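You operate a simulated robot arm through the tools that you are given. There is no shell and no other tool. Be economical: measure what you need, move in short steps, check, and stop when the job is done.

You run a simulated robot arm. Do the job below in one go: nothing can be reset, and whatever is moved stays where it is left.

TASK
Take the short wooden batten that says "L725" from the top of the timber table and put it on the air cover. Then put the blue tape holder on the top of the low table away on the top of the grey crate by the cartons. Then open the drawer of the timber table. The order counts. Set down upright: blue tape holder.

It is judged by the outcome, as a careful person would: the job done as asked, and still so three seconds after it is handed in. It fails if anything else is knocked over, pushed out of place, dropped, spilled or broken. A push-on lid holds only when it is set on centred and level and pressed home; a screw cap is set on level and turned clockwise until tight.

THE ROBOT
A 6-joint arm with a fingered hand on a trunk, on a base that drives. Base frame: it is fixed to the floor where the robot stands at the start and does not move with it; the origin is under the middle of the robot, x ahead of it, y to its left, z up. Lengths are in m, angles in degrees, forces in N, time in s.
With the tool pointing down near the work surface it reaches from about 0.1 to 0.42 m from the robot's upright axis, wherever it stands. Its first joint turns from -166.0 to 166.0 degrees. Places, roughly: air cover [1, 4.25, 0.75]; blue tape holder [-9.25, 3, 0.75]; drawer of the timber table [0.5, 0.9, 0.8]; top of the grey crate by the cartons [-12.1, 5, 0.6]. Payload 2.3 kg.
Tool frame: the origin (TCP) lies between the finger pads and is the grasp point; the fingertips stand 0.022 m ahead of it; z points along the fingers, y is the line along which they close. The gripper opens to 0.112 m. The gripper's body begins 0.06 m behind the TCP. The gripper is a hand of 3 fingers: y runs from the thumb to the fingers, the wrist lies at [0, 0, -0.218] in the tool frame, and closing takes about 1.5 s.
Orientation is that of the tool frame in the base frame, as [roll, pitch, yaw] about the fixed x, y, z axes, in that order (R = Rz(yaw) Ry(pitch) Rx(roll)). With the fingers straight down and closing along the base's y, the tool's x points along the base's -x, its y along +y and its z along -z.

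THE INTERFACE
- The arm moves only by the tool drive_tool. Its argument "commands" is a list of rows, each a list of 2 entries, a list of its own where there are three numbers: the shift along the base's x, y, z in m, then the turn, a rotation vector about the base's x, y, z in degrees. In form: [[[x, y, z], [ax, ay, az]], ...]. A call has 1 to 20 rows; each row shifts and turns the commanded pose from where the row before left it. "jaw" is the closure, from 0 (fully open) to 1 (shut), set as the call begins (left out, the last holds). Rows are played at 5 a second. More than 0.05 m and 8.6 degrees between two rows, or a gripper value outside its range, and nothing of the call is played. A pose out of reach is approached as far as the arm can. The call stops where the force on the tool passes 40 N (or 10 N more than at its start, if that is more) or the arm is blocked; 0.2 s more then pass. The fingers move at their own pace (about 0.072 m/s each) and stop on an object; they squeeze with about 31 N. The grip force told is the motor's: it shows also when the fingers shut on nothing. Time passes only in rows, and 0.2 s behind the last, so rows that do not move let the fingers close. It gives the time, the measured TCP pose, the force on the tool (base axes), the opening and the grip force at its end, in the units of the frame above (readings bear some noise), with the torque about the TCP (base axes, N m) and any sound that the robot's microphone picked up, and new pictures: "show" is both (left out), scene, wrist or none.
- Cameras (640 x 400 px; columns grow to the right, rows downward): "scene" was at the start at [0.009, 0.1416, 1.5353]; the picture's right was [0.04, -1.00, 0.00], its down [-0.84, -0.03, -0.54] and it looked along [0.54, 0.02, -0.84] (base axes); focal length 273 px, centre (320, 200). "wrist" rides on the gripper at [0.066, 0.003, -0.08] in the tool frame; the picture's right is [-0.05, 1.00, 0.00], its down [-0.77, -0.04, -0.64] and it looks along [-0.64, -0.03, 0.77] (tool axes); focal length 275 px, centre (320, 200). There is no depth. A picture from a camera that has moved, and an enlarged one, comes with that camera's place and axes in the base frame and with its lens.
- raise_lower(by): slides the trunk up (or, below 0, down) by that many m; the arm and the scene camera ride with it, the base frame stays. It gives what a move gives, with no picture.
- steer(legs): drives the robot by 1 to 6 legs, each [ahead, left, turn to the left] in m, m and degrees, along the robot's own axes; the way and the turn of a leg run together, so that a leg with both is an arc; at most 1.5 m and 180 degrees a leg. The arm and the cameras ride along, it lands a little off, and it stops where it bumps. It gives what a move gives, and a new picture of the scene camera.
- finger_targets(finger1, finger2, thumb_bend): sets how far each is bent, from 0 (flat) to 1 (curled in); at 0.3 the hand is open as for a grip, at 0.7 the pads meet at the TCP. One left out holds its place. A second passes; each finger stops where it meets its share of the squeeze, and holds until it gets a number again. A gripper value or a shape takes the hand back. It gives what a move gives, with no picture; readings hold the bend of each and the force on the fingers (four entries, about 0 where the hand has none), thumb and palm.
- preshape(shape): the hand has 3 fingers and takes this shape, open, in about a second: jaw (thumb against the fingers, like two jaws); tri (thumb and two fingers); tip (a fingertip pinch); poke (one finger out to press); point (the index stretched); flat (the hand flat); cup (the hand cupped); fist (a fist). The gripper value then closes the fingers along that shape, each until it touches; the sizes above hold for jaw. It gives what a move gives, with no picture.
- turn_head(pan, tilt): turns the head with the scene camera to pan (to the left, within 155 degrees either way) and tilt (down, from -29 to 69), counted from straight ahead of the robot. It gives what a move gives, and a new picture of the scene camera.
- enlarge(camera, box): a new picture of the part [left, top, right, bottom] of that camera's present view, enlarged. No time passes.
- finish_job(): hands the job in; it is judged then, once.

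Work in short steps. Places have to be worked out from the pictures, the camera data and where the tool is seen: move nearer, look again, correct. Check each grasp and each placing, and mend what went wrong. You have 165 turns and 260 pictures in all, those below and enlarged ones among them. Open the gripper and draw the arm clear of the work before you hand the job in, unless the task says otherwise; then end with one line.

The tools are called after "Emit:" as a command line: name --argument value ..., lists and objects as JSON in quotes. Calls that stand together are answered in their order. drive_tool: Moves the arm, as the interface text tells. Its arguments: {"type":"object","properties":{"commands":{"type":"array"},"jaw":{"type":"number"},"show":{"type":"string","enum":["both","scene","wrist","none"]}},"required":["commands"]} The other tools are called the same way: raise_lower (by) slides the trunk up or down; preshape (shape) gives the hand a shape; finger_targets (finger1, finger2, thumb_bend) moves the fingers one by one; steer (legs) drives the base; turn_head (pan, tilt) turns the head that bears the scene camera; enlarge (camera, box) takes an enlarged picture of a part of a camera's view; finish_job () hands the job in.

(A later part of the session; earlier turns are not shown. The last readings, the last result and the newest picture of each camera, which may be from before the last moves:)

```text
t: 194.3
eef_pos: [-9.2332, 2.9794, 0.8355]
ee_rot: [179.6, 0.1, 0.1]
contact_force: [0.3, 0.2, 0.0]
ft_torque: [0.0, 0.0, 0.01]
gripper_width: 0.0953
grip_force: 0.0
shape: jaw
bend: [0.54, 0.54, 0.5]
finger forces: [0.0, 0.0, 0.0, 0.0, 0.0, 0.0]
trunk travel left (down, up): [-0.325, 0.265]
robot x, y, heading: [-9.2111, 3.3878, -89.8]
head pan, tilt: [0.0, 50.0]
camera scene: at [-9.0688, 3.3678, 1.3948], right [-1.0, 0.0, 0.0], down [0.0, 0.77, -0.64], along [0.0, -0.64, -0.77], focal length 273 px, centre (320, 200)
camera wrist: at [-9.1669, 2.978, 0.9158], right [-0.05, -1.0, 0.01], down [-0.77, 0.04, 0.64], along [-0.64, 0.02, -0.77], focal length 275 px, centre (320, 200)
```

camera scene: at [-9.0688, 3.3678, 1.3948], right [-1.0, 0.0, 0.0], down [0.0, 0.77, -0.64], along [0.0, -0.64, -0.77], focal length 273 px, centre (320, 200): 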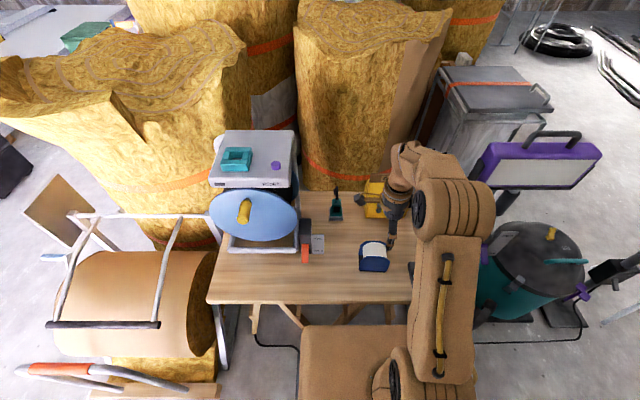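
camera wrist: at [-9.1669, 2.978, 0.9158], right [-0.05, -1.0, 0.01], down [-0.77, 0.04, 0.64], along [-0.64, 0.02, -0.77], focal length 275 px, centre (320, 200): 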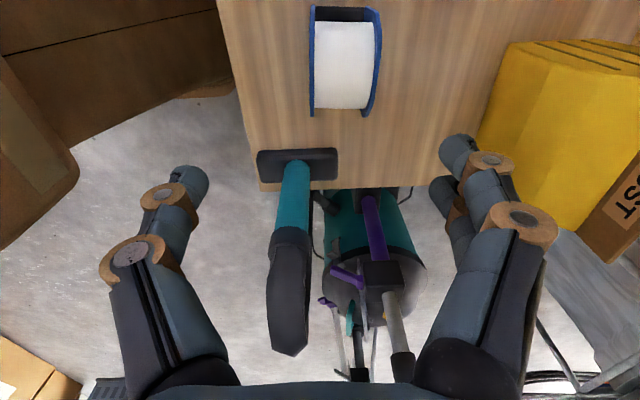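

From this closer view the holder's centre is about y 2.96, x -9.225. I shift and descend to 0.76 to check.

Emit:
drive_tool --commands '[[[0.006, -0.017, -0.025], [0, 0, 0]], [[0, 0, -0.04], [0, 0, 0]], [[0, 0, -0.01], [0, 0, 0]], [[0, 0, 0], [0, 0, 0]]]'

Emit:
enlarge --camera "scene" --box '[330, 180, 450, 290]'

```text
t: 195.3
eef_pos: [-9.2266, 2.9616, 0.7601]
ee_rot: [179.6, 0.1, 0.2]
contact_force: [0.2, -0.1, -0.6]
ft_torque: [0.0, 0.0, 0.01]
gripper_width: 0.0953
grip_force: 0.1
shape: jaw
bend: [0.54, 0.54, 0.5]
finger forces: [0.1, 0.0, 0.0, 0.0, 0.1, 0.0]
trunk travel left (down, up): [-0.325, 0.265]
robot x, y, heading: [-9.2102, 3.388, -89.8]
head pan, tilt: [0.0, 50.0]
camera scene: at [-9.0688, 3.3677, 1.3948], right [-1.0, 0.0, 0.0], down [0.0, 0.77, -0.64], along [0.0, -0.64, -0.77], focal length 273 px, centre (320, 200)
camera wrist: at [-9.1608, 2.9611, 0.8408], right [-0.04, -1.0, 0.01], down [-0.77, 0.04, 0.64], along [-0.64, 0.02, -0.77], focal length 275 px, centre (320, 200)
```

scene: 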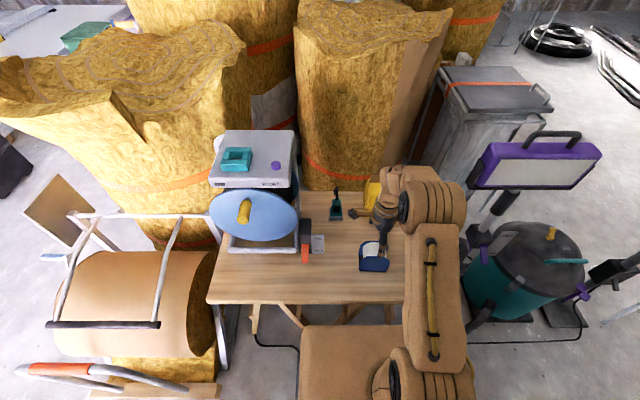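
wrist: 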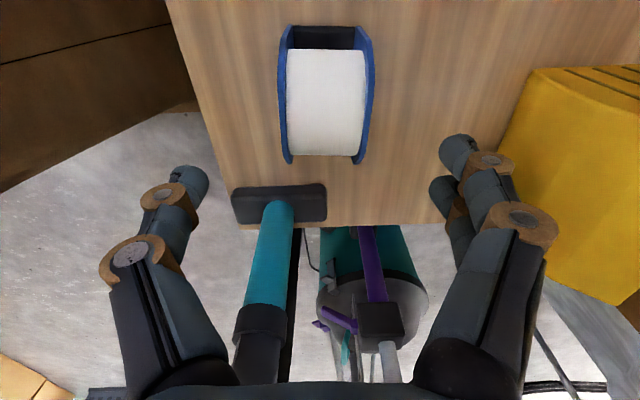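

```text
3.64 times, centred on (390, 235) of scene
camera zoom: at [-9.0688, 3.3677, 1.3948], right [-1.0, 0.0, 0.0], down [0.0, 0.77, -0.64], along [0.0, -0.64, -0.77], focal length 991 px, centre (66, 73)
```

zoom: 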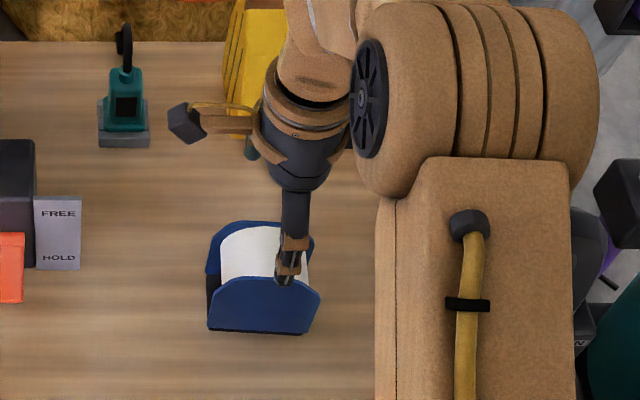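

Well centred. I descend to z≈0.67 with the plates between thumb and fingers.

Emit:
drive_tool --commands '[[[0, -0.002, -0.03], [0, 0, 0]], [[0, 0, -0.03], [0, 0, 0]], [[0, 0, -0.02], [0, 0, 0]], [[0, 0, -0.008], [0, 0, 0]], [[0, 0, 0], [0, 0, 0]]]'

```text
t: 196.5
eef_pos: [-9.2275, 2.9597, 0.6723]
ee_rot: [179.5, 0.1, 0.2]
contact_force: [-1.2, -0.7, -0.4]
ft_torque: [0.02, -0.02, 0.0]
gripper_width: 0.0954
grip_force: 0.0
shape: jaw
bend: [0.54, 0.54, 0.5]
finger forces: [0.0, 0.0, 0.0, 0.0, 0.0, 0.1]
trunk travel left (down, up): [-0.325, 0.265]
robot x, y, heading: [-9.2102, 3.3864, -89.9]
head pan, tilt: [0.0, 50.0]
camera scene: at [-9.0688, 3.3677, 1.3948], right [-1.0, 0.0, 0.0], down [0.0, 0.77, -0.64], along [0.0, -0.64, -0.77], focal length 273 px, centre (320, 200)
camera wrist: at [-9.16, 2.9588, 0.7531], right [-0.04, -1.0, 0.01], down [-0.77, 0.04, 0.64], along [-0.64, 0.02, -0.77], focal length 275 px, centre (320, 200)
```

scene: 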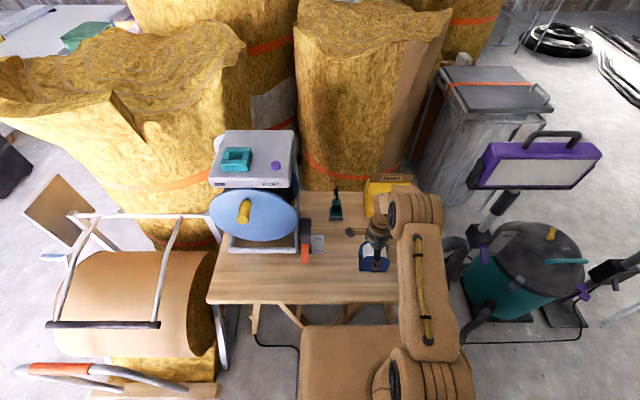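
wrist: 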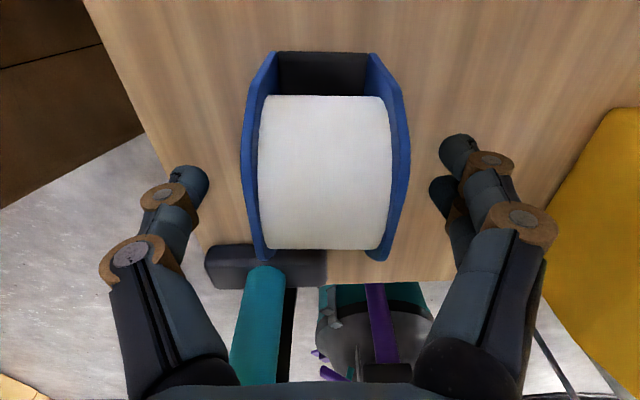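

Positioned well. I close the hand.

Emit:
drive_tool --commands '[[[0, 0, 0], [0, 0, 0]], [[0, 0, 0], [0, 0, 0]], [[0, 0, 0], [0, 0, 0]], [[0, 0, 0], [0, 0, 0]], [[0, 0, 0], [0, 0, 0]], [[0, 0, 0], [0, 0, 0]]]' --jaw 1 --show "wrist"

```text
t: 197.9
eef_pos: [-9.227, 2.9598, 0.6725]
ee_rot: [179.7, 0.1, 0.1]
contact_force: [-0.1, 0.7, -0.7]
ft_torque: [-0.01, 0.0, -0.04]
gripper_width: 0.0492
grip_force: 31.1
shape: jaw
bend: [0.73, 0.73, 0.7]
finger forces: [13.8, 14.2, 0.1, 0.0, 28.3, 0.0]
trunk travel left (down, up): [-0.325, 0.265]
robot x, y, heading: [-9.2085, 3.3832, -90.2]
head pan, tilt: [0.0, 50.0]
camera wrist: at [-9.16, 2.9587, 0.7532], right [-0.04, -1.0, 0.01], down [-0.77, 0.04, 0.64], along [-0.64, 0.02, -0.77], focal length 275 px, centre (320, 200)
```

wrist: 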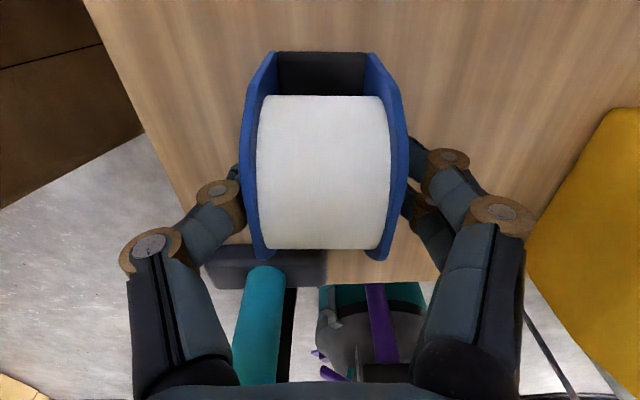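

Gripped at 0.049 m. I lift straight up and check.

Emit:
drive_tool --commands '[[[0, 0, 0.01], [0, 0, 0]], [[0, 0, 0.03], [0, 0, 0]], [[0, 0, 0.04], [0, 0, 0]], [[0, 0, 0.04], [0, 0, 0]], [[0, 0, 0.04], [0, 0, 0]], [[0, 0, 0.04], [0, 0, 0]], [[0, 0, 0], [0, 0, 0]]]'

```text
t: 199.5
eef_pos: [-9.2251, 2.9607, 0.8764]
ee_rot: [179.5, 0.1, 0.1]
contact_force: [-0.3, -0.1, -3.2]
ft_torque: [0.03, -0.05, 0.01]
gripper_width: 0.0492
grip_force: 31.2
shape: jaw
bend: [0.73, 0.73, 0.7]
finger forces: [14.1, 14.3, 0.1, 0.0, 28.4, 0.1]
trunk travel left (down, up): [-0.325, 0.265]
robot x, y, heading: [-9.2067, 3.3891, -90.0]
head pan, tilt: [0.0, 50.0]
camera scene: at [-9.0688, 3.3672, 1.3948], right [-1.0, 0.0, 0.0], down [0.0, 0.77, -0.64], along [0.0, -0.64, -0.77], focal length 273 px, centre (320, 200)
camera wrist: at [-9.1587, 2.9605, 0.9553], right [-0.04, -1.0, 0.01], down [-0.77, 0.04, 0.64], along [-0.64, 0.02, -0.77], focal length 275 px, centre (320, 200)
```

scene: 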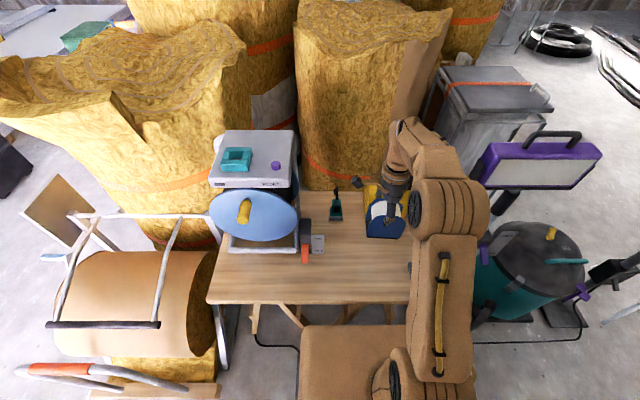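
wrist: 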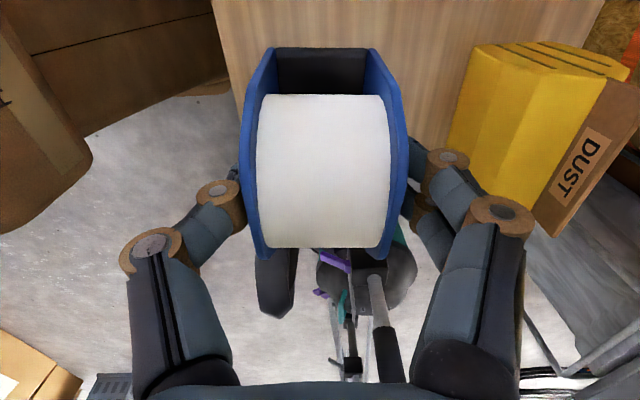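

Holder lifted cleanly. I pull the arm in, back away north, and turn west toward the crate.

Emit:
drive_tool --commands '[[[0, 0.03, 0.02], [0, 0, 0]], [[0, 0.04, 0.02], [0, 0, 0]], [[0, 0.04, 0], [0, 0, 0]], [[0, 0, 0], [0, 0, 0]]]' --show "none"

Emit:
steer --legs '[[-0.75, 0, 0], [0, 0, -90]]'

Emit:
turn_head --pan 0 --tilt 20

```text
t: 200.5
eef_pos: [-9.2243, 3.0721, 0.9142]
ee_rot: [179.6, 0.0, 0.1]
contact_force: [-0.6, -0.4, -3.2]
ft_torque: [0.02, -0.03, -0.02]
gripper_width: 0.0494
grip_force: 30.6
shape: jaw
bend: [0.73, 0.73, 0.7]
finger forces: [14.2, 14.4, 0.0, 0.0, 28.6, 0.0]
trunk travel left (down, up): [-0.325, 0.265]
robot x, y, heading: [-9.2093, 3.3828, -89.8]
head pan, tilt: [0.0, 50.0]
```

```text
t: 208.3
eef_pos: [-9.5257, 4.1419, 0.914]
ee_rot: [179.6, 0.1, -89.9]
contact_force: [0.4, -0.1, -2.0]
ft_torque: [-0.04, 0.0, 0.02]
gripper_width: 0.0493
grip_force: 31.6
shape: jaw
bend: [0.73, 0.73, 0.7]
finger forces: [13.8, 14.1, 0.0, 0.1, 28.0, 0.0]
trunk travel left (down, up): [-0.325, 0.265]
robot x, y, heading: [-9.211, 4.1263, -180.1]
head pan, tilt: [0.0, 50.0]
camera scene: at [-9.228, 3.9846, 1.3948], right [0.0, 1.0, 0.0], down [0.77, 0.0, -0.64], along [-0.64, 0.0, -0.77], focal length 273 px, centre (320, 200)
```

scene: 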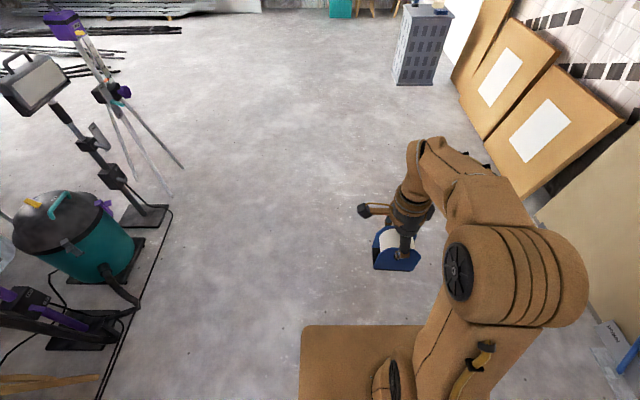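

```text
t: 209.3
eef_pos: [-9.5258, 4.1414, 0.9138]
ee_rot: [179.6, 0.1, -89.9]
contact_force: [0.3, 0.3, -2.4]
ft_torque: [-0.02, 0.03, -0.02]
gripper_width: 0.0489
grip_force: 30.9
shape: jaw
bend: [0.73, 0.73, 0.7]
finger forces: [13.9, 14.1, 0.1, 0.0, 27.9, 0.1]
trunk travel left (down, up): [-0.325, 0.265]
robot x, y, heading: [-9.211, 4.126, -180.1]
head pan, tilt: [0.0, 20.0]
camera scene: at [-9.2441, 3.9845, 1.4403], right [0.0, 1.0, 0.0], down [0.34, 0.0, -0.94], along [-0.94, 0.0, -0.34], focal length 273 px, centre (320, 200)
```

scene: 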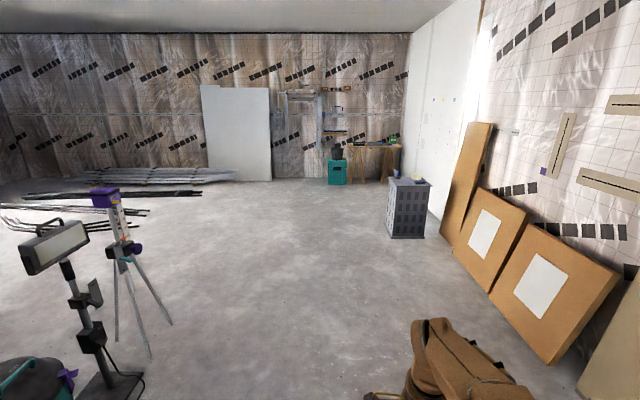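

Emit:
enlarge --camera "scene" --box '[360, 160, 456, 250]'

```text
4.44 times, centred on (408, 205) of scene
camera zoom: at [-9.2441, 3.9845, 1.4403], right [0.0, 1.0, 0.0], down [0.34, 0.0, -0.94], along [-0.94, 0.0, -0.34], focal length 1212 px, centre (-71, 178)
```

zoom: 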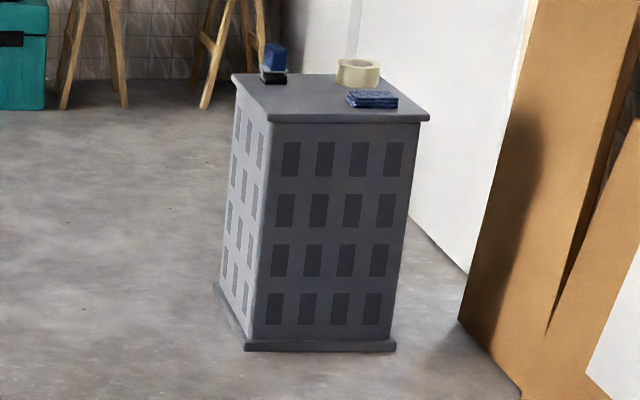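

Crate top: x -11.97…-12.34, y 4.78…5.15, z≈0.61; a sponge, tape roll and a small blue box occupy the back and right. The front-left area about (-12.08, 4.88) is free. I approach.

Emit:
steer --legs '[[1.2, -0.4, 0], [0.95, -0.3, 0]]'

Emit:
turn_head --pan -5 --tilt 50

```text
t: 220.4
eef_pos: [-11.6781, 4.858, 0.9146]
ee_rot: [179.6, 0.2, -90.3]
contact_force: [-1.1, -0.3, -2.1]
ft_torque: [-0.03, 0.0, -0.02]
gripper_width: 0.0489
grip_force: 31.2
shape: jaw
bend: [0.73, 0.73, 0.7]
finger forces: [13.9, 14.1, 0.0, 0.0, 28.0, 0.0]
trunk travel left (down, up): [-0.325, 0.265]
robot x, y, heading: [-11.3619, 4.8385, 180.0]
head pan, tilt: [0.0, 20.0]
camera scene: at [-11.3966, 4.6974, 1.4404], right [0.0, 1.0, 0.0], down [0.34, 0.0, -0.94], along [-0.94, 0.0, -0.34], focal length 273 px, centre (320, 200)
```

scene: 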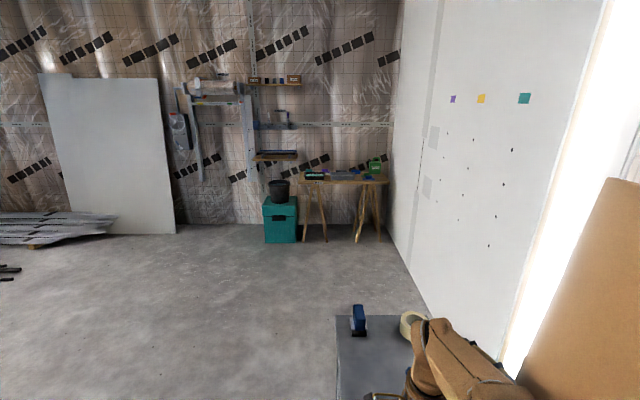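

```text
t: 221.4
eef_pos: [-11.6771, 4.8574, 0.9148]
ee_rot: [179.6, 0.1, -90.2]
contact_force: [-0.1, 0.6, -3.5]
ft_torque: [-0.02, 0.02, -0.04]
gripper_width: 0.0491
grip_force: 30.8
shape: jaw
bend: [0.73, 0.73, 0.7]
finger forces: [13.9, 14.0, 0.0, 0.1, 28.0, 0.1]
trunk travel left (down, up): [-0.325, 0.265]
robot x, y, heading: [-11.3575, 4.8371, 179.6]
head pan, tilt: [-5.0, 50.0]
camera scene: at [-11.3799, 4.7039, 1.3949], right [0.09, 1.0, 0.0], down [0.76, -0.07, -0.64], along [-0.64, 0.06, -0.77], focal length 273 px, centre (320, 200)
```

scene: 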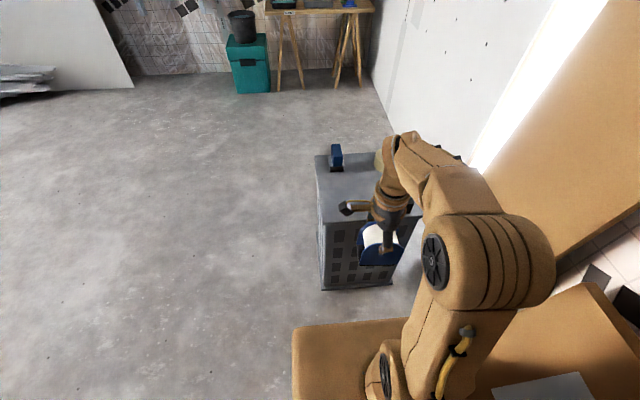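

Crate front at x≈-11.93; blue box at about (-12.18, 4.85). I'll place at (-12.035, 4.88). I drive 0.30 m ahead.

Emit:
steer --legs '[[0.3, 0, 0.3]]'

Emit:
drive_tool --commands '[[[-0.02, 0.02, -0.02], [0, 0, 0]], [[-0.02, 0, -0.03], [0, 0, 0]], [[0, 0, -0.04], [0, 0, 0]], [[0, 0, -0.03], [0, 0, 0]], [[0, 0, 0], [0, 0, 0]]]'

```text
t: 223.4
eef_pos: [-11.976, 4.856, 0.9141]
ee_rot: [179.6, 0.0, -90.0]
contact_force: [-1.2, 0.5, -2.7]
ft_torque: [-0.01, 0.02, 0.02]
gripper_width: 0.0491
grip_force: 31.0
shape: jaw
bend: [0.73, 0.73, 0.7]
finger forces: [13.9, 14.1, 0.0, 0.0, 28.1, 0.1]
trunk travel left (down, up): [-0.325, 0.265]
robot x, y, heading: [-11.6605, 4.8393, -179.8]
head pan, tilt: [-5.0, 50.0]
camera scene: at [-11.679, 4.7043, 1.3948], right [0.09, 1.0, 0.0], down [0.76, -0.07, -0.64], along [-0.64, 0.06, -0.77], focal length 273 px, centre (320, 200)
```

scene: 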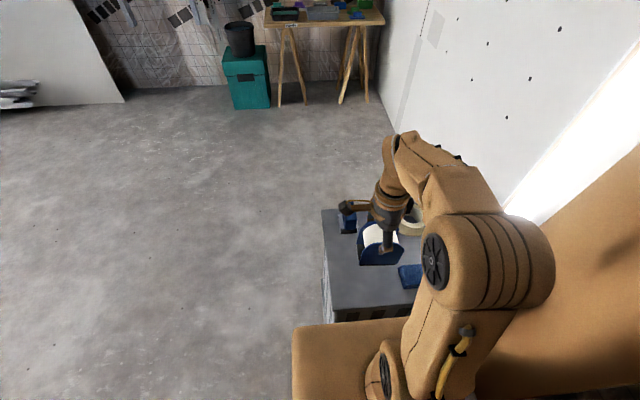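

```text
t: 224.6
eef_pos: [-12.0167, 4.8769, 0.7951]
ee_rot: [179.5, 0.1, -89.9]
contact_force: [-0.4, 0.5, -3.0]
ft_torque: [-0.01, 0.03, 0.03]
gripper_width: 0.0489
grip_force: 30.9
shape: jaw
bend: [0.73, 0.73, 0.7]
finger forces: [14.0, 14.3, 0.1, 0.1, 28.2, 0.0]
trunk travel left (down, up): [-0.325, 0.265]
robot x, y, heading: [-11.6611, 4.8406, -179.6]
head pan, tilt: [-5.0, 50.0]
camera scene: at [-11.6784, 4.7043, 1.3948], right [0.09, 1.0, 0.0], down [0.76, -0.07, -0.64], along [-0.64, 0.06, -0.77], focal length 273 px, centre (320, 200)
camera wrist: at [-12.0186, 4.8121, 0.8756], right [-1.0, 0.05, 0.01], down [0.04, 0.77, 0.64], along [0.02, 0.64, -0.77], focal length 275 px, centre (320, 200)
```

scene: 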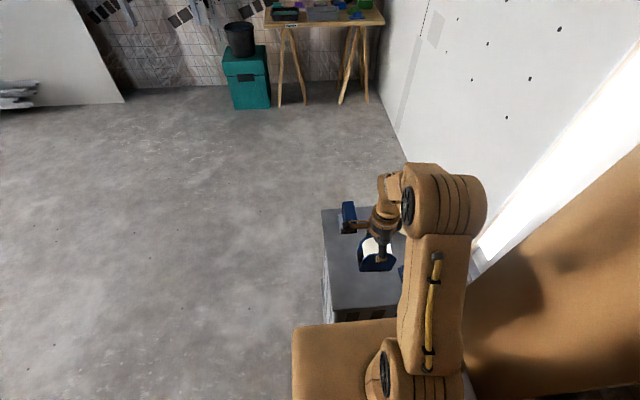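
wrist: 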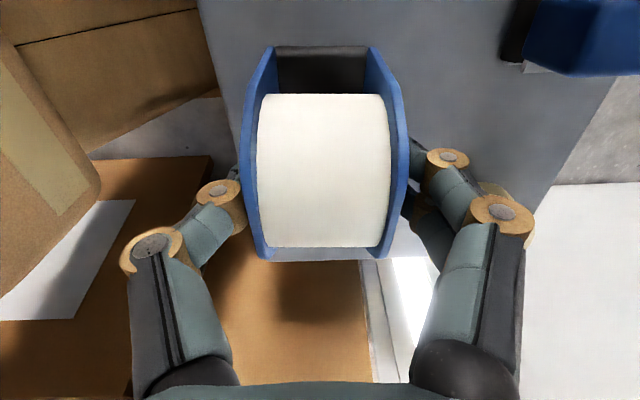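

Sponge is at about (-12.01, 5.0), blue box at (-12.22, 4.84); my spot (-12.017, 4.865) is clear. I lower gently until it touches.

Emit:
drive_tool --commands '[[[0, -0.012, -0.03], [0, 0, 0]], [[-0.003, 0, -0.03], [0, 0, 0]], [[0, 0, -0.03], [0, 0, 0]], [[0, 0, -0.01], [0, 0, 0]], [[0, 0, 0], [0, 0, 0]]]'

Emit:
enlarge --camera "scene" --box '[310, 190, 440, 330]'

```text
t: 225.5
eef_pos: [-12.019, 4.864, 0.7082]
ee_rot: [179.1, 0.2, -89.9]
contact_force: [3.6, 0.4, 28.0]
ft_torque: [0.03, -0.13, -0.05]
gripper_width: 0.0498
grip_force: 30.8
shape: jaw
bend: [0.74, 0.74, 0.71]
finger forces: [15.3, 15.6, 0.0, 0.0, 34.5, 0.0]
trunk travel left (down, up): [-0.325, 0.265]
robot x, y, heading: [-11.6604, 4.8407, -179.8]
head pan, tilt: [-5.0, 50.0]
stopped in row 4: the force on the tool passed its limit at 42 N (the readings are from after the stop); the commanded pose is now the measured one
camera scene: at [-11.6754, 4.7042, 1.3955], right [0.09, 1.0, 0.0], down [0.76, -0.07, -0.64], along [-0.64, 0.06, -0.76], focal length 273 px, centre (320, 200)
camera wrist: at [-12.0205, 4.7997, 0.7894], right [-1.0, 0.05, 0.02], down [0.05, 0.77, 0.64], along [0.02, 0.64, -0.77], focal length 275 px, centre (320, 200)
```

scene: 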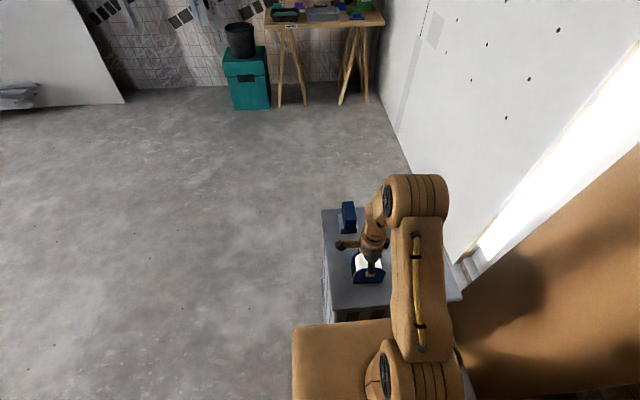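
wrist: 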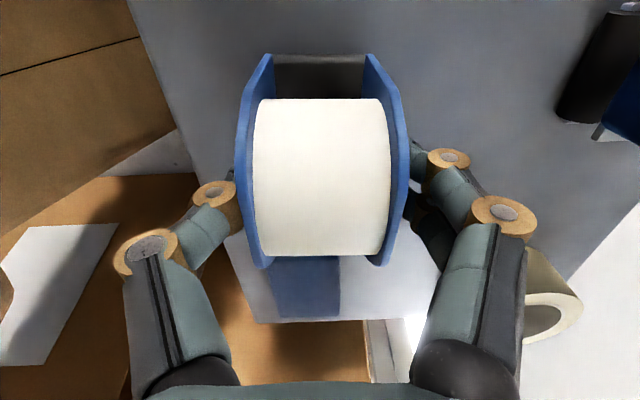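

```text
2.86 times, centred on (375, 260) of scene
camera zoom: at [-11.6754, 4.7042, 1.3955], right [0.09, 1.0, 0.0], down [0.76, -0.07, -0.64], along [-0.64, 0.06, -0.76], focal length 779 px, centre (163, 29)
```

zoom: 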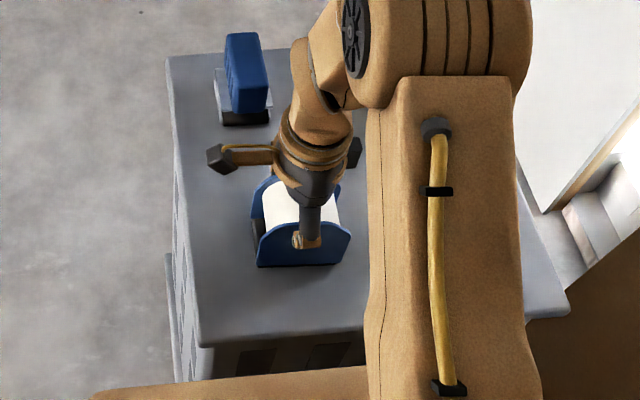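

Contact at TCP 0.708 and clear of the sponge. I ease up a few mm and open.

Emit:
drive_tool --commands '[[[0, 0, 0.002], [0, 0, 0]], [[0, 0, 0.001], [0, 0, 0]], [[0, 0, 0], [0, 0, 0]]]' --show "none"

Emit:
drive_tool --commands '[[[0, 0, 0.0], [0, 0, 0]], [[0, 0, 0.0], [0, 0, 0]], [[0, 0, 0], [0, 0, 0]], [[0, 0, 0], [0, 0, 0]]]' --jaw 0.25

```text
t: 226.3
eef_pos: [-12.0182, 4.8645, 0.7104]
ee_rot: [179.3, 0.2, -90.0]
contact_force: [3.2, 3.3, 9.5]
ft_torque: [0.05, -0.05, -0.05]
gripper_width: 0.0499
grip_force: 31.3
shape: jaw
bend: [0.74, 0.74, 0.71]
finger forces: [15.1, 15.3, 0.0, 0.1, 32.7, 0.0]
trunk travel left (down, up): [-0.325, 0.265]
robot x, y, heading: [-11.6618, 4.8425, -180.1]
head pan, tilt: [-5.0, 50.0]
```

```text
t: 227.3
eef_pos: [-12.0196, 4.8642, 0.7103]
ee_rot: [179.3, 0.1, -89.9]
contact_force: [-0.1, -0.8, -0.3]
ft_torque: [0.01, -0.02, 0.02]
gripper_width: 0.0837
grip_force: 0.0
shape: jaw
bend: [0.64, 0.64, 0.6]
finger forces: [0.0, 0.0, 0.1, 0.1, 0.0, 0.1]
trunk travel left (down, up): [-0.325, 0.265]
robot x, y, heading: [-11.6608, 4.8418, -179.9]
head pan, tilt: [-5.0, 50.0]
camera scene: at [-11.6781, 4.7043, 1.3948], right [0.09, 1.0, 0.0], down [0.76, -0.07, -0.64], along [-0.64, 0.06, -0.77], focal length 273 px, centre (320, 200)
camera wrist: at [-12.0219, 4.7992, 0.7903], right [-1.0, 0.05, 0.01], down [0.04, 0.77, 0.64], along [0.02, 0.64, -0.77], focal length 275 px, centre (320, 200)
```

scene: 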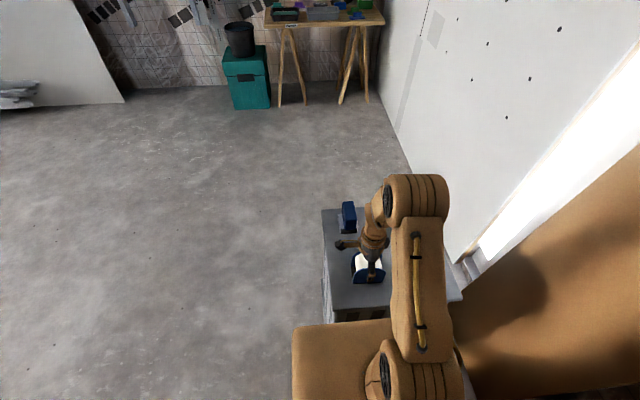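
wrist: 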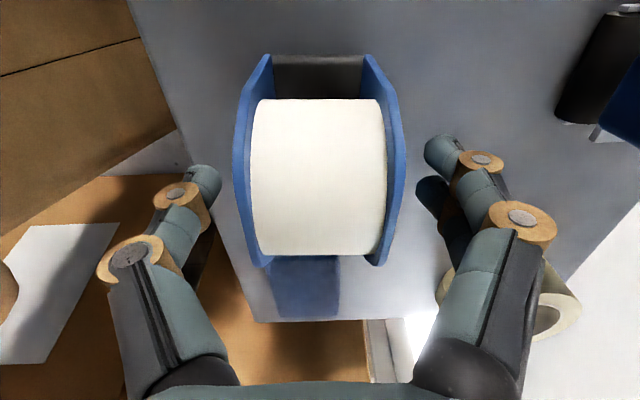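

Released and it stands. I raise the hand straight up and check.

Emit:
drive_tool --commands '[[[0, 0, 0.02], [0, 0, 0]], [[0, 0, 0.04], [0, 0, 0]], [[0, 0, 0.04], [0, 0, 0]], [[0, 0, 0.04], [0, 0, 0]], [[0.02, 0, 0.03], [0, 0, 0]], [[0.04, 0, 0.02], [0, 0, 0]], [[0.04, 0, 0], [0, 0, 0]]]'

Emit:
enlarge --camera "scene" --box '[310, 190, 440, 330]'

```text
t: 228.9
eef_pos: [-11.9187, 4.8661, 0.9017]
ee_rot: [179.3, 0.3, -90.0]
contact_force: [-0.3, 0.4, 0.6]
ft_torque: [0.01, -0.01, -0.04]
gripper_width: 0.0838
grip_force: 0.1
shape: jaw
bend: [0.64, 0.64, 0.6]
finger forces: [0.0, 0.0, 0.1, 0.1, 0.1, 0.0]
trunk travel left (down, up): [-0.325, 0.265]
robot x, y, heading: [-11.6614, 4.8408, -180.0]
head pan, tilt: [-5.0, 50.0]
camera scene: at [-11.6775, 4.7042, 1.3948], right [0.09, 1.0, 0.0], down [0.76, -0.07, -0.64], along [-0.64, 0.06, -0.77], focal length 273 px, centre (320, 200)
camera wrist: at [-11.9205, 4.8011, 0.9825], right [-1.0, 0.05, 0.01], down [0.04, 0.77, 0.64], along [0.02, 0.64, -0.77], focal length 275 px, centre (320, 200)
```

scene: 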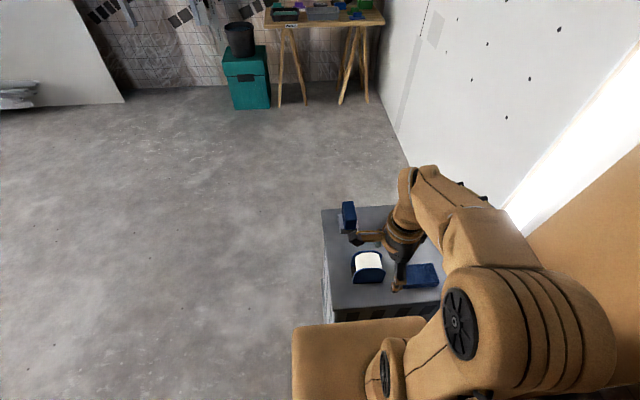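
wrist: 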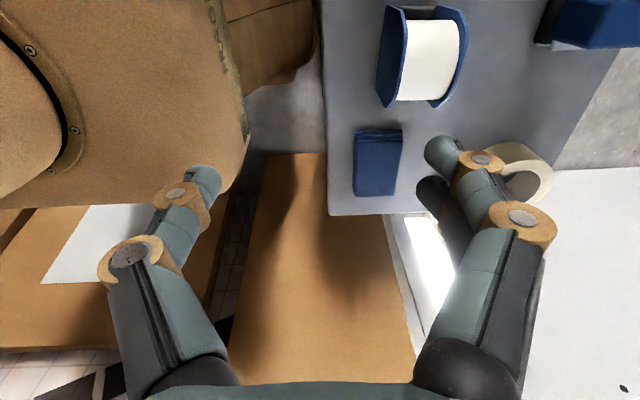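

```text
2.86 times, centred on (375, 260) of scene
camera zoom: at [-11.6775, 4.7042, 1.3948], right [0.09, 1.0, 0.0], down [0.76, -0.07, -0.64], along [-0.64, 0.06, -0.77], focal length 779 px, centre (163, 29)
```

zoom: 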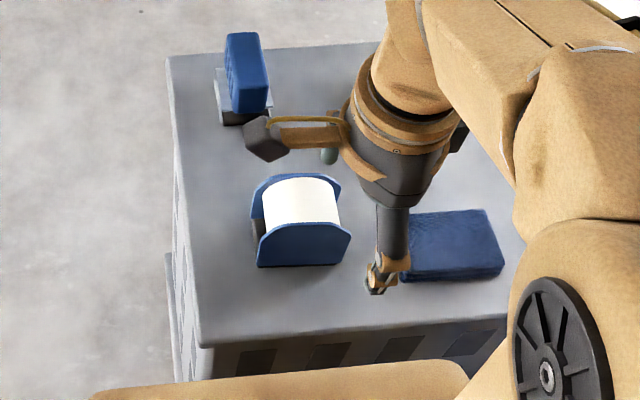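

The tape holder stands upright on the crate. Now I head back: raise the trunk, back off, turn around, and retrace the route.

Emit:
raise_lower --by 0.15

Emit:
steer --legs '[[-0.8, 0.5, 0], [0, 0, 180]]'

Emit:
turn_head --pan 0 --tilt 20

```text
t: 230.6
eef_pos: [-11.9201, 4.8655, 1.0516]
ee_rot: [179.3, 0.1, -90.1]
contact_force: [0.4, -0.6, -0.6]
ft_torque: [-0.03, 0.0, -0.02]
gripper_width: 0.084
grip_force: 0.1
shape: jaw
bend: [0.64, 0.64, 0.6]
finger forces: [0.0, 0.1, 0.0, 0.0, 0.1, 0.0]
trunk travel left (down, up): [-0.475, 0.115]
robot x, y, heading: [-11.6612, 4.8387, -180.1]
head pan, tilt: [-5.0, 50.0]
```

```text
t: 242.9
eef_pos: [-10.6002, 4.3314, 1.0521]
ee_rot: [179.2, 0.2, 92.1]
contact_force: [-0.7, 0.0, 0.3]
ft_torque: [-0.02, 0.02, 0.01]
gripper_width: 0.084
grip_force: 0.0
shape: jaw
bend: [0.64, 0.64, 0.6]
finger forces: [0.0, 0.0, 0.1, 0.0, 0.0, 0.1]
trunk travel left (down, up): [-0.475, 0.115]
robot x, y, heading: [-10.8614, 4.3538, 2.2]
head pan, tilt: [-5.0, 50.0]
camera scene: at [-10.8474, 4.4809, 1.5448], right [-0.05, -1.0, 0.0], down [-0.77, 0.04, -0.64], along [0.64, -0.03, -0.77], focal length 273 px, centre (320, 200)
```

scene: 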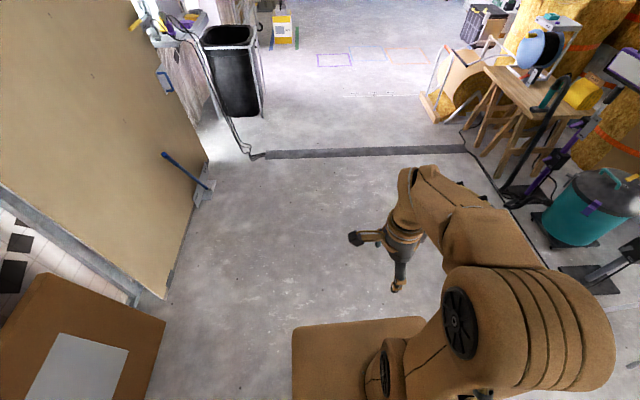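

```text
t: 243.9
eef_pos: [-10.5996, 4.3314, 1.0519]
ee_rot: [179.4, 0.2, 92.1]
contact_force: [-0.7, 0.0, -0.3]
ft_torque: [0.0, 0.01, -0.01]
gripper_width: 0.0837
grip_force: 0.1
shape: jaw
bend: [0.64, 0.64, 0.6]
finger forces: [0.0, 0.0, 0.0, 0.0, 0.0, 0.0]
trunk travel left (down, up): [-0.475, 0.115]
robot x, y, heading: [-10.8603, 4.3473, 2.0]
head pan, tilt: [0.0, 20.0]
camera scene: at [-10.8312, 4.4882, 1.5903], right [0.04, -1.0, 0.0], down [-0.34, -0.01, -0.94], along [0.94, 0.03, -0.34], focal length 273 px, centre (320, 200)
```

scene: 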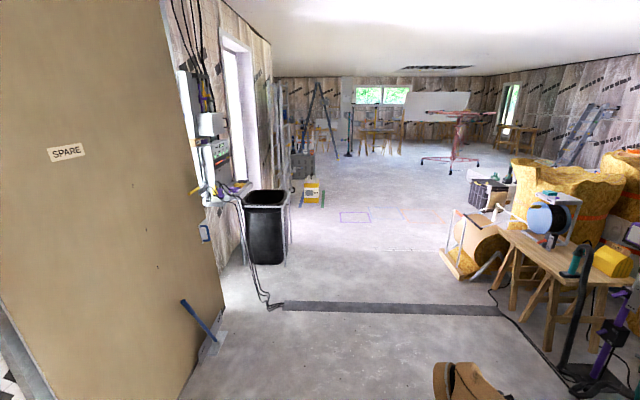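

Retrace east: along y≈3.9, then 3.1 to x≈-3.2.

Emit:
steer --legs '[[0, 0, -2.0], [1.4, -0.25, 0], [1.4, -0.2, 0], [1.4, 0, 0], [1.3, -0.5, 0], [1.3, -0.2, 0]]'

```text
t: 277.4
eef_pos: [-3.8147, 3.0604, 1.0525]
ee_rot: [179.3, 0.3, 87.2]
contact_force: [-0.7, -1.5, -0.6]
ft_torque: [0.03, -0.01, 0.0]
gripper_width: 0.0839
grip_force: 0.1
shape: jaw
bend: [0.64, 0.64, 0.6]
finger forces: [0.1, 0.0, 0.0, 0.0, 0.1, 0.0]
trunk travel left (down, up): [-0.475, 0.115]
robot x, y, heading: [-4.0711, 3.0992, -2.8]
head pan, tilt: [0.0, 20.0]
camera scene: at [-4.0309, 3.2367, 1.5904], right [-0.05, -1.0, 0.0], down [-0.34, 0.02, -0.94], along [0.94, -0.05, -0.34], focal length 273 px, centre (320, 200)
```

scene: 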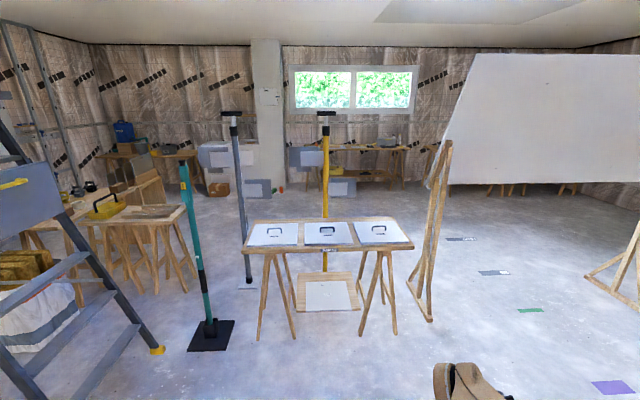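

I turn to heading 90 (as when passing before), then shift to x≈-2.885.

Emit:
steer --legs '[[0, 0, 92.8], [0, -1.18, 0]]'

```text
t: 287.4
eef_pos: [-2.881, 3.4037, 1.0518]
ee_rot: [179.3, 0.2, -177.9]
contact_force: [0.1, -0.1, 0.4]
ft_torque: [0.0, -0.01, 0.01]
gripper_width: 0.0839
grip_force: 0.1
shape: jaw
bend: [0.64, 0.64, 0.6]
finger forces: [0.0, 0.1, 0.0, 0.0, 0.1, 0.0]
trunk travel left (down, up): [-0.475, 0.115]
robot x, y, heading: [-2.8981, 3.147, 92.2]
head pan, tilt: [0.0, 20.0]
camera scene: at [-3.0401, 3.1709, 1.5904], right [1.0, 0.04, 0.0], down [0.01, -0.34, -0.94], along [-0.03, 0.94, -0.34], focal length 273 px, centre (320, 200)
```

scene: 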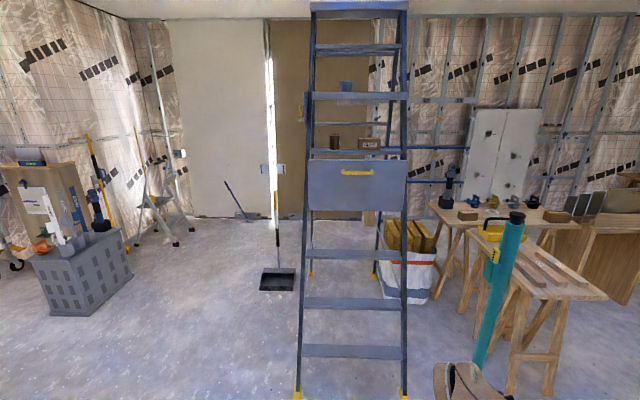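

Straighten to 90° and back down the same corridor.

Emit:
steer --legs '[[0, 0, -2.3], [-1.3, 0, 0]]'

Emit:
steer --legs '[[-1.4, 0, 0], [-0.65, 0, 0]]'

```text
t: 294.3
eef_pos: [-2.8672, 2.1058, 1.052]
ee_rot: [179.3, 0.1, -179.0]
contact_force: [-0.3, -0.4, 0.6]
ft_torque: [0.0, 0.03, 0.02]
gripper_width: 0.0837
grip_force: 0.1
shape: jaw
bend: [0.64, 0.64, 0.6]
finger forces: [0.0, 0.0, 0.0, 0.1, 0.0, 0.0]
trunk travel left (down, up): [-0.475, 0.115]
robot x, y, heading: [-2.8911, 1.848, 91.0]
head pan, tilt: [0.0, 20.0]
camera scene: at [-3.0314, 1.8756, 1.5904], right [1.0, 0.02, 0.0], down [0.01, -0.34, -0.94], along [-0.02, 0.94, -0.34], focal length 273 px, centre (320, 200)
```

scene: 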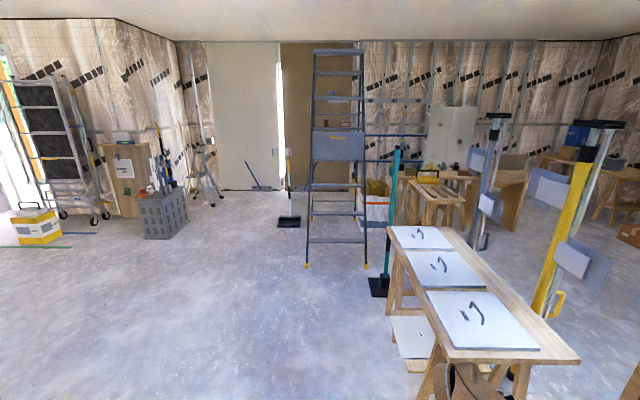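

```text
t: 304.5
eef_pos: [-2.8254, 0.0507, 1.0513]
ee_rot: [179.3, 0.1, -179.3]
contact_force: [-0.6, -0.7, -0.1]
ft_torque: [0.02, -0.02, -0.01]
gripper_width: 0.0839
grip_force: 0.0
shape: jaw
bend: [0.64, 0.64, 0.6]
finger forces: [0.0, 0.0, 0.0, 0.0, 0.0, 0.0]
trunk travel left (down, up): [-0.475, 0.115]
robot x, y, heading: [-2.8546, -0.206, 90.8]
head pan, tilt: [0.0, 20.0]
camera scene: at [-2.9903, -0.1788, 1.5904], right [1.0, 0.01, 0.0], down [0.0, -0.34, -0.94], along [-0.01, 0.94, -0.34], focal length 273 px, centre (320, 200)
```

scene: 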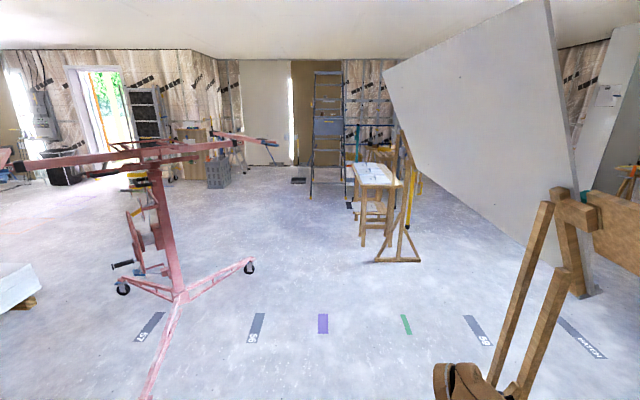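

Clear. I back a little more, turn east and drive toward the timber table.

Emit:
steer --legs '[[-0.15, 0, 0], [0, 0, -90.8], [1.3, 0, 0], [1.0, 0, 0]]'

Emit:
turn_head --pan 30 --tilt 25

```text
t: 320.5
eef_pos: [-0.3035, -0.3061, 1.0531]
ee_rot: [179.3, 0.2, 91.8]
contact_force: [0.7, 0.9, 0.3]
ft_torque: [0.0, -0.03, 0.0]
gripper_width: 0.0839
grip_force: 0.1
shape: jaw
bend: [0.64, 0.64, 0.6]
finger forces: [0.0, 0.0, 0.1, 0.1, 0.0, 0.0]
trunk travel left (down, up): [-0.475, 0.115]
robot x, y, heading: [-0.5613, -0.2876, 1.9]
head pan, tilt: [0.0, 20.0]
camera scene: at [-0.5328, -0.1495, 1.5904], right [0.03, -1.0, 0.0], down [-0.34, -0.01, -0.94], along [0.94, 0.03, -0.34], focal length 273 px, centre (320, 200)
```

scene: 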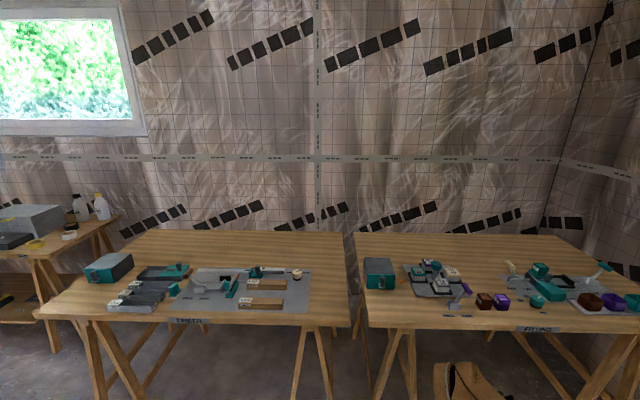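

```text
t: 321.5
eef_pos: [-0.3028, -0.3055, 1.052]
ee_rot: [179.4, 0.2, 91.7]
contact_force: [-0.6, 0.1, 0.3]
ft_torque: [0.0, -0.01, -0.02]
gripper_width: 0.0838
grip_force: 0.1
shape: jaw
bend: [0.64, 0.64, 0.6]
finger forces: [0.0, 0.1, 0.1, 0.1, 0.0, 0.0]
trunk travel left (down, up): [-0.475, 0.115]
robot x, y, heading: [-0.5605, -0.2871, 1.8]
head pan, tilt: [30.0, 25.0]
camera scene: at [-0.5479, -0.104, 1.5823], right [0.53, -0.85, 0.0], down [-0.36, -0.22, -0.91], along [0.77, 0.48, -0.42], focal length 273 px, centre (320, 200)
```

scene: 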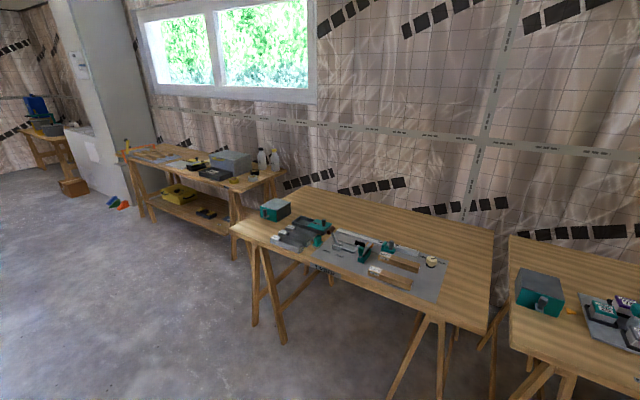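

The timber table's drawer unit is the grey box with a teal front at the table's left end. I move in front of it.

Emit:
steer --legs '[[0, 1.05, -1.8], [0.35, 0, 0]]'

Emit:
turn_head --pan 0 --tilt 45

```text
t: 328.7
eef_pos: [0.0409, 0.7027, 1.0515]
ee_rot: [179.3, 0.2, 87.3]
contact_force: [-0.1, -0.8, -0.2]
ft_torque: [-0.01, 0.03, 0.02]
gripper_width: 0.0838
grip_force: 0.0
shape: jaw
bend: [0.64, 0.64, 0.6]
finger forces: [0.0, 0.0, 0.0, 0.0, 0.1, 0.1]
trunk travel left (down, up): [-0.475, 0.115]
robot x, y, heading: [-0.2198, 0.7417, -2.5]
head pan, tilt: [30.0, 25.0]
camera scene: at [-0.1873, 0.9234, 1.5823], right [0.46, -0.89, 0.0], down [-0.38, -0.19, -0.91], along [0.81, 0.42, -0.42], focal length 273 px, centre (320, 200)
```

scene: 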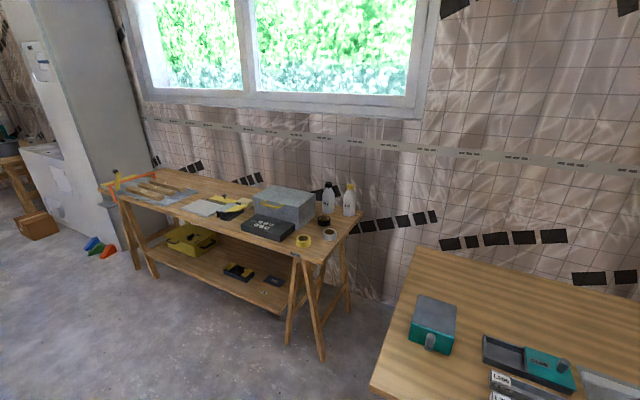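

```text
t: 329.6
eef_pos: [0.0404, 0.701, 1.0519]
ee_rot: [179.4, 0.2, 87.3]
contact_force: [-0.7, 0.9, -0.4]
ft_torque: [0.03, -0.01, 0.0]
gripper_width: 0.0838
grip_force: 0.1
shape: jaw
bend: [0.64, 0.64, 0.6]
finger forces: [0.0, 0.0, 0.0, 0.1, 0.0, 0.0]
trunk travel left (down, up): [-0.475, 0.115]
robot x, y, heading: [-0.213, 0.7426, -2.6]
head pan, tilt: [0.0, 45.0]
camera scene: at [-0.1887, 0.8774, 1.5518], right [-0.05, -1.0, 0.0], down [-0.71, 0.03, -0.71], along [0.71, -0.03, -0.71], focal length 273 px, centre (320, 200)
```

scene: 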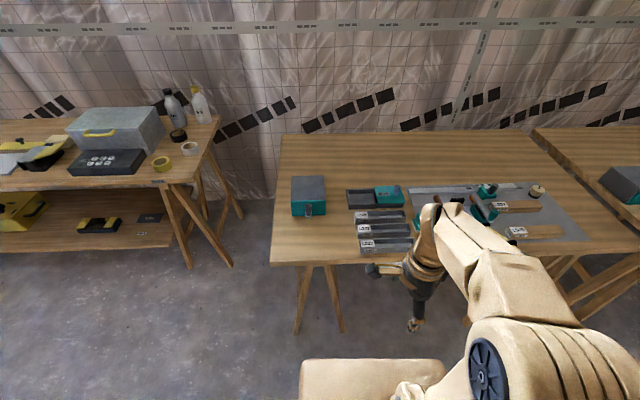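

Emit:
enlarge --camera "scene" --box '[260, 160, 420, 270]'

```text
3.64 times, centred on (340, 215) of scene
camera zoom: at [-0.1887, 0.8774, 1.5518], right [-0.05, -1.0, 0.0], down [-0.71, 0.03, -0.71], along [0.71, -0.03, -0.71], focal length 991 px, centre (247, 146)
```

zoom: 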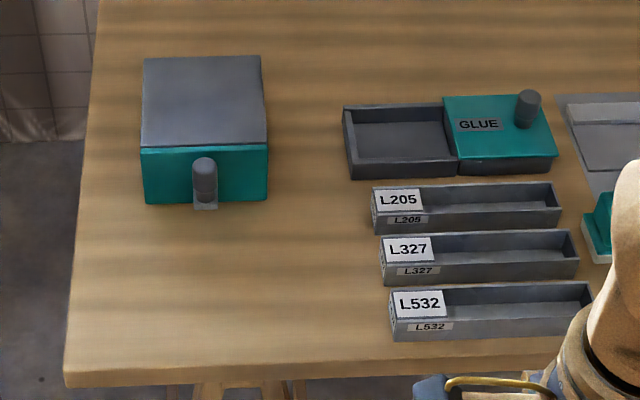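

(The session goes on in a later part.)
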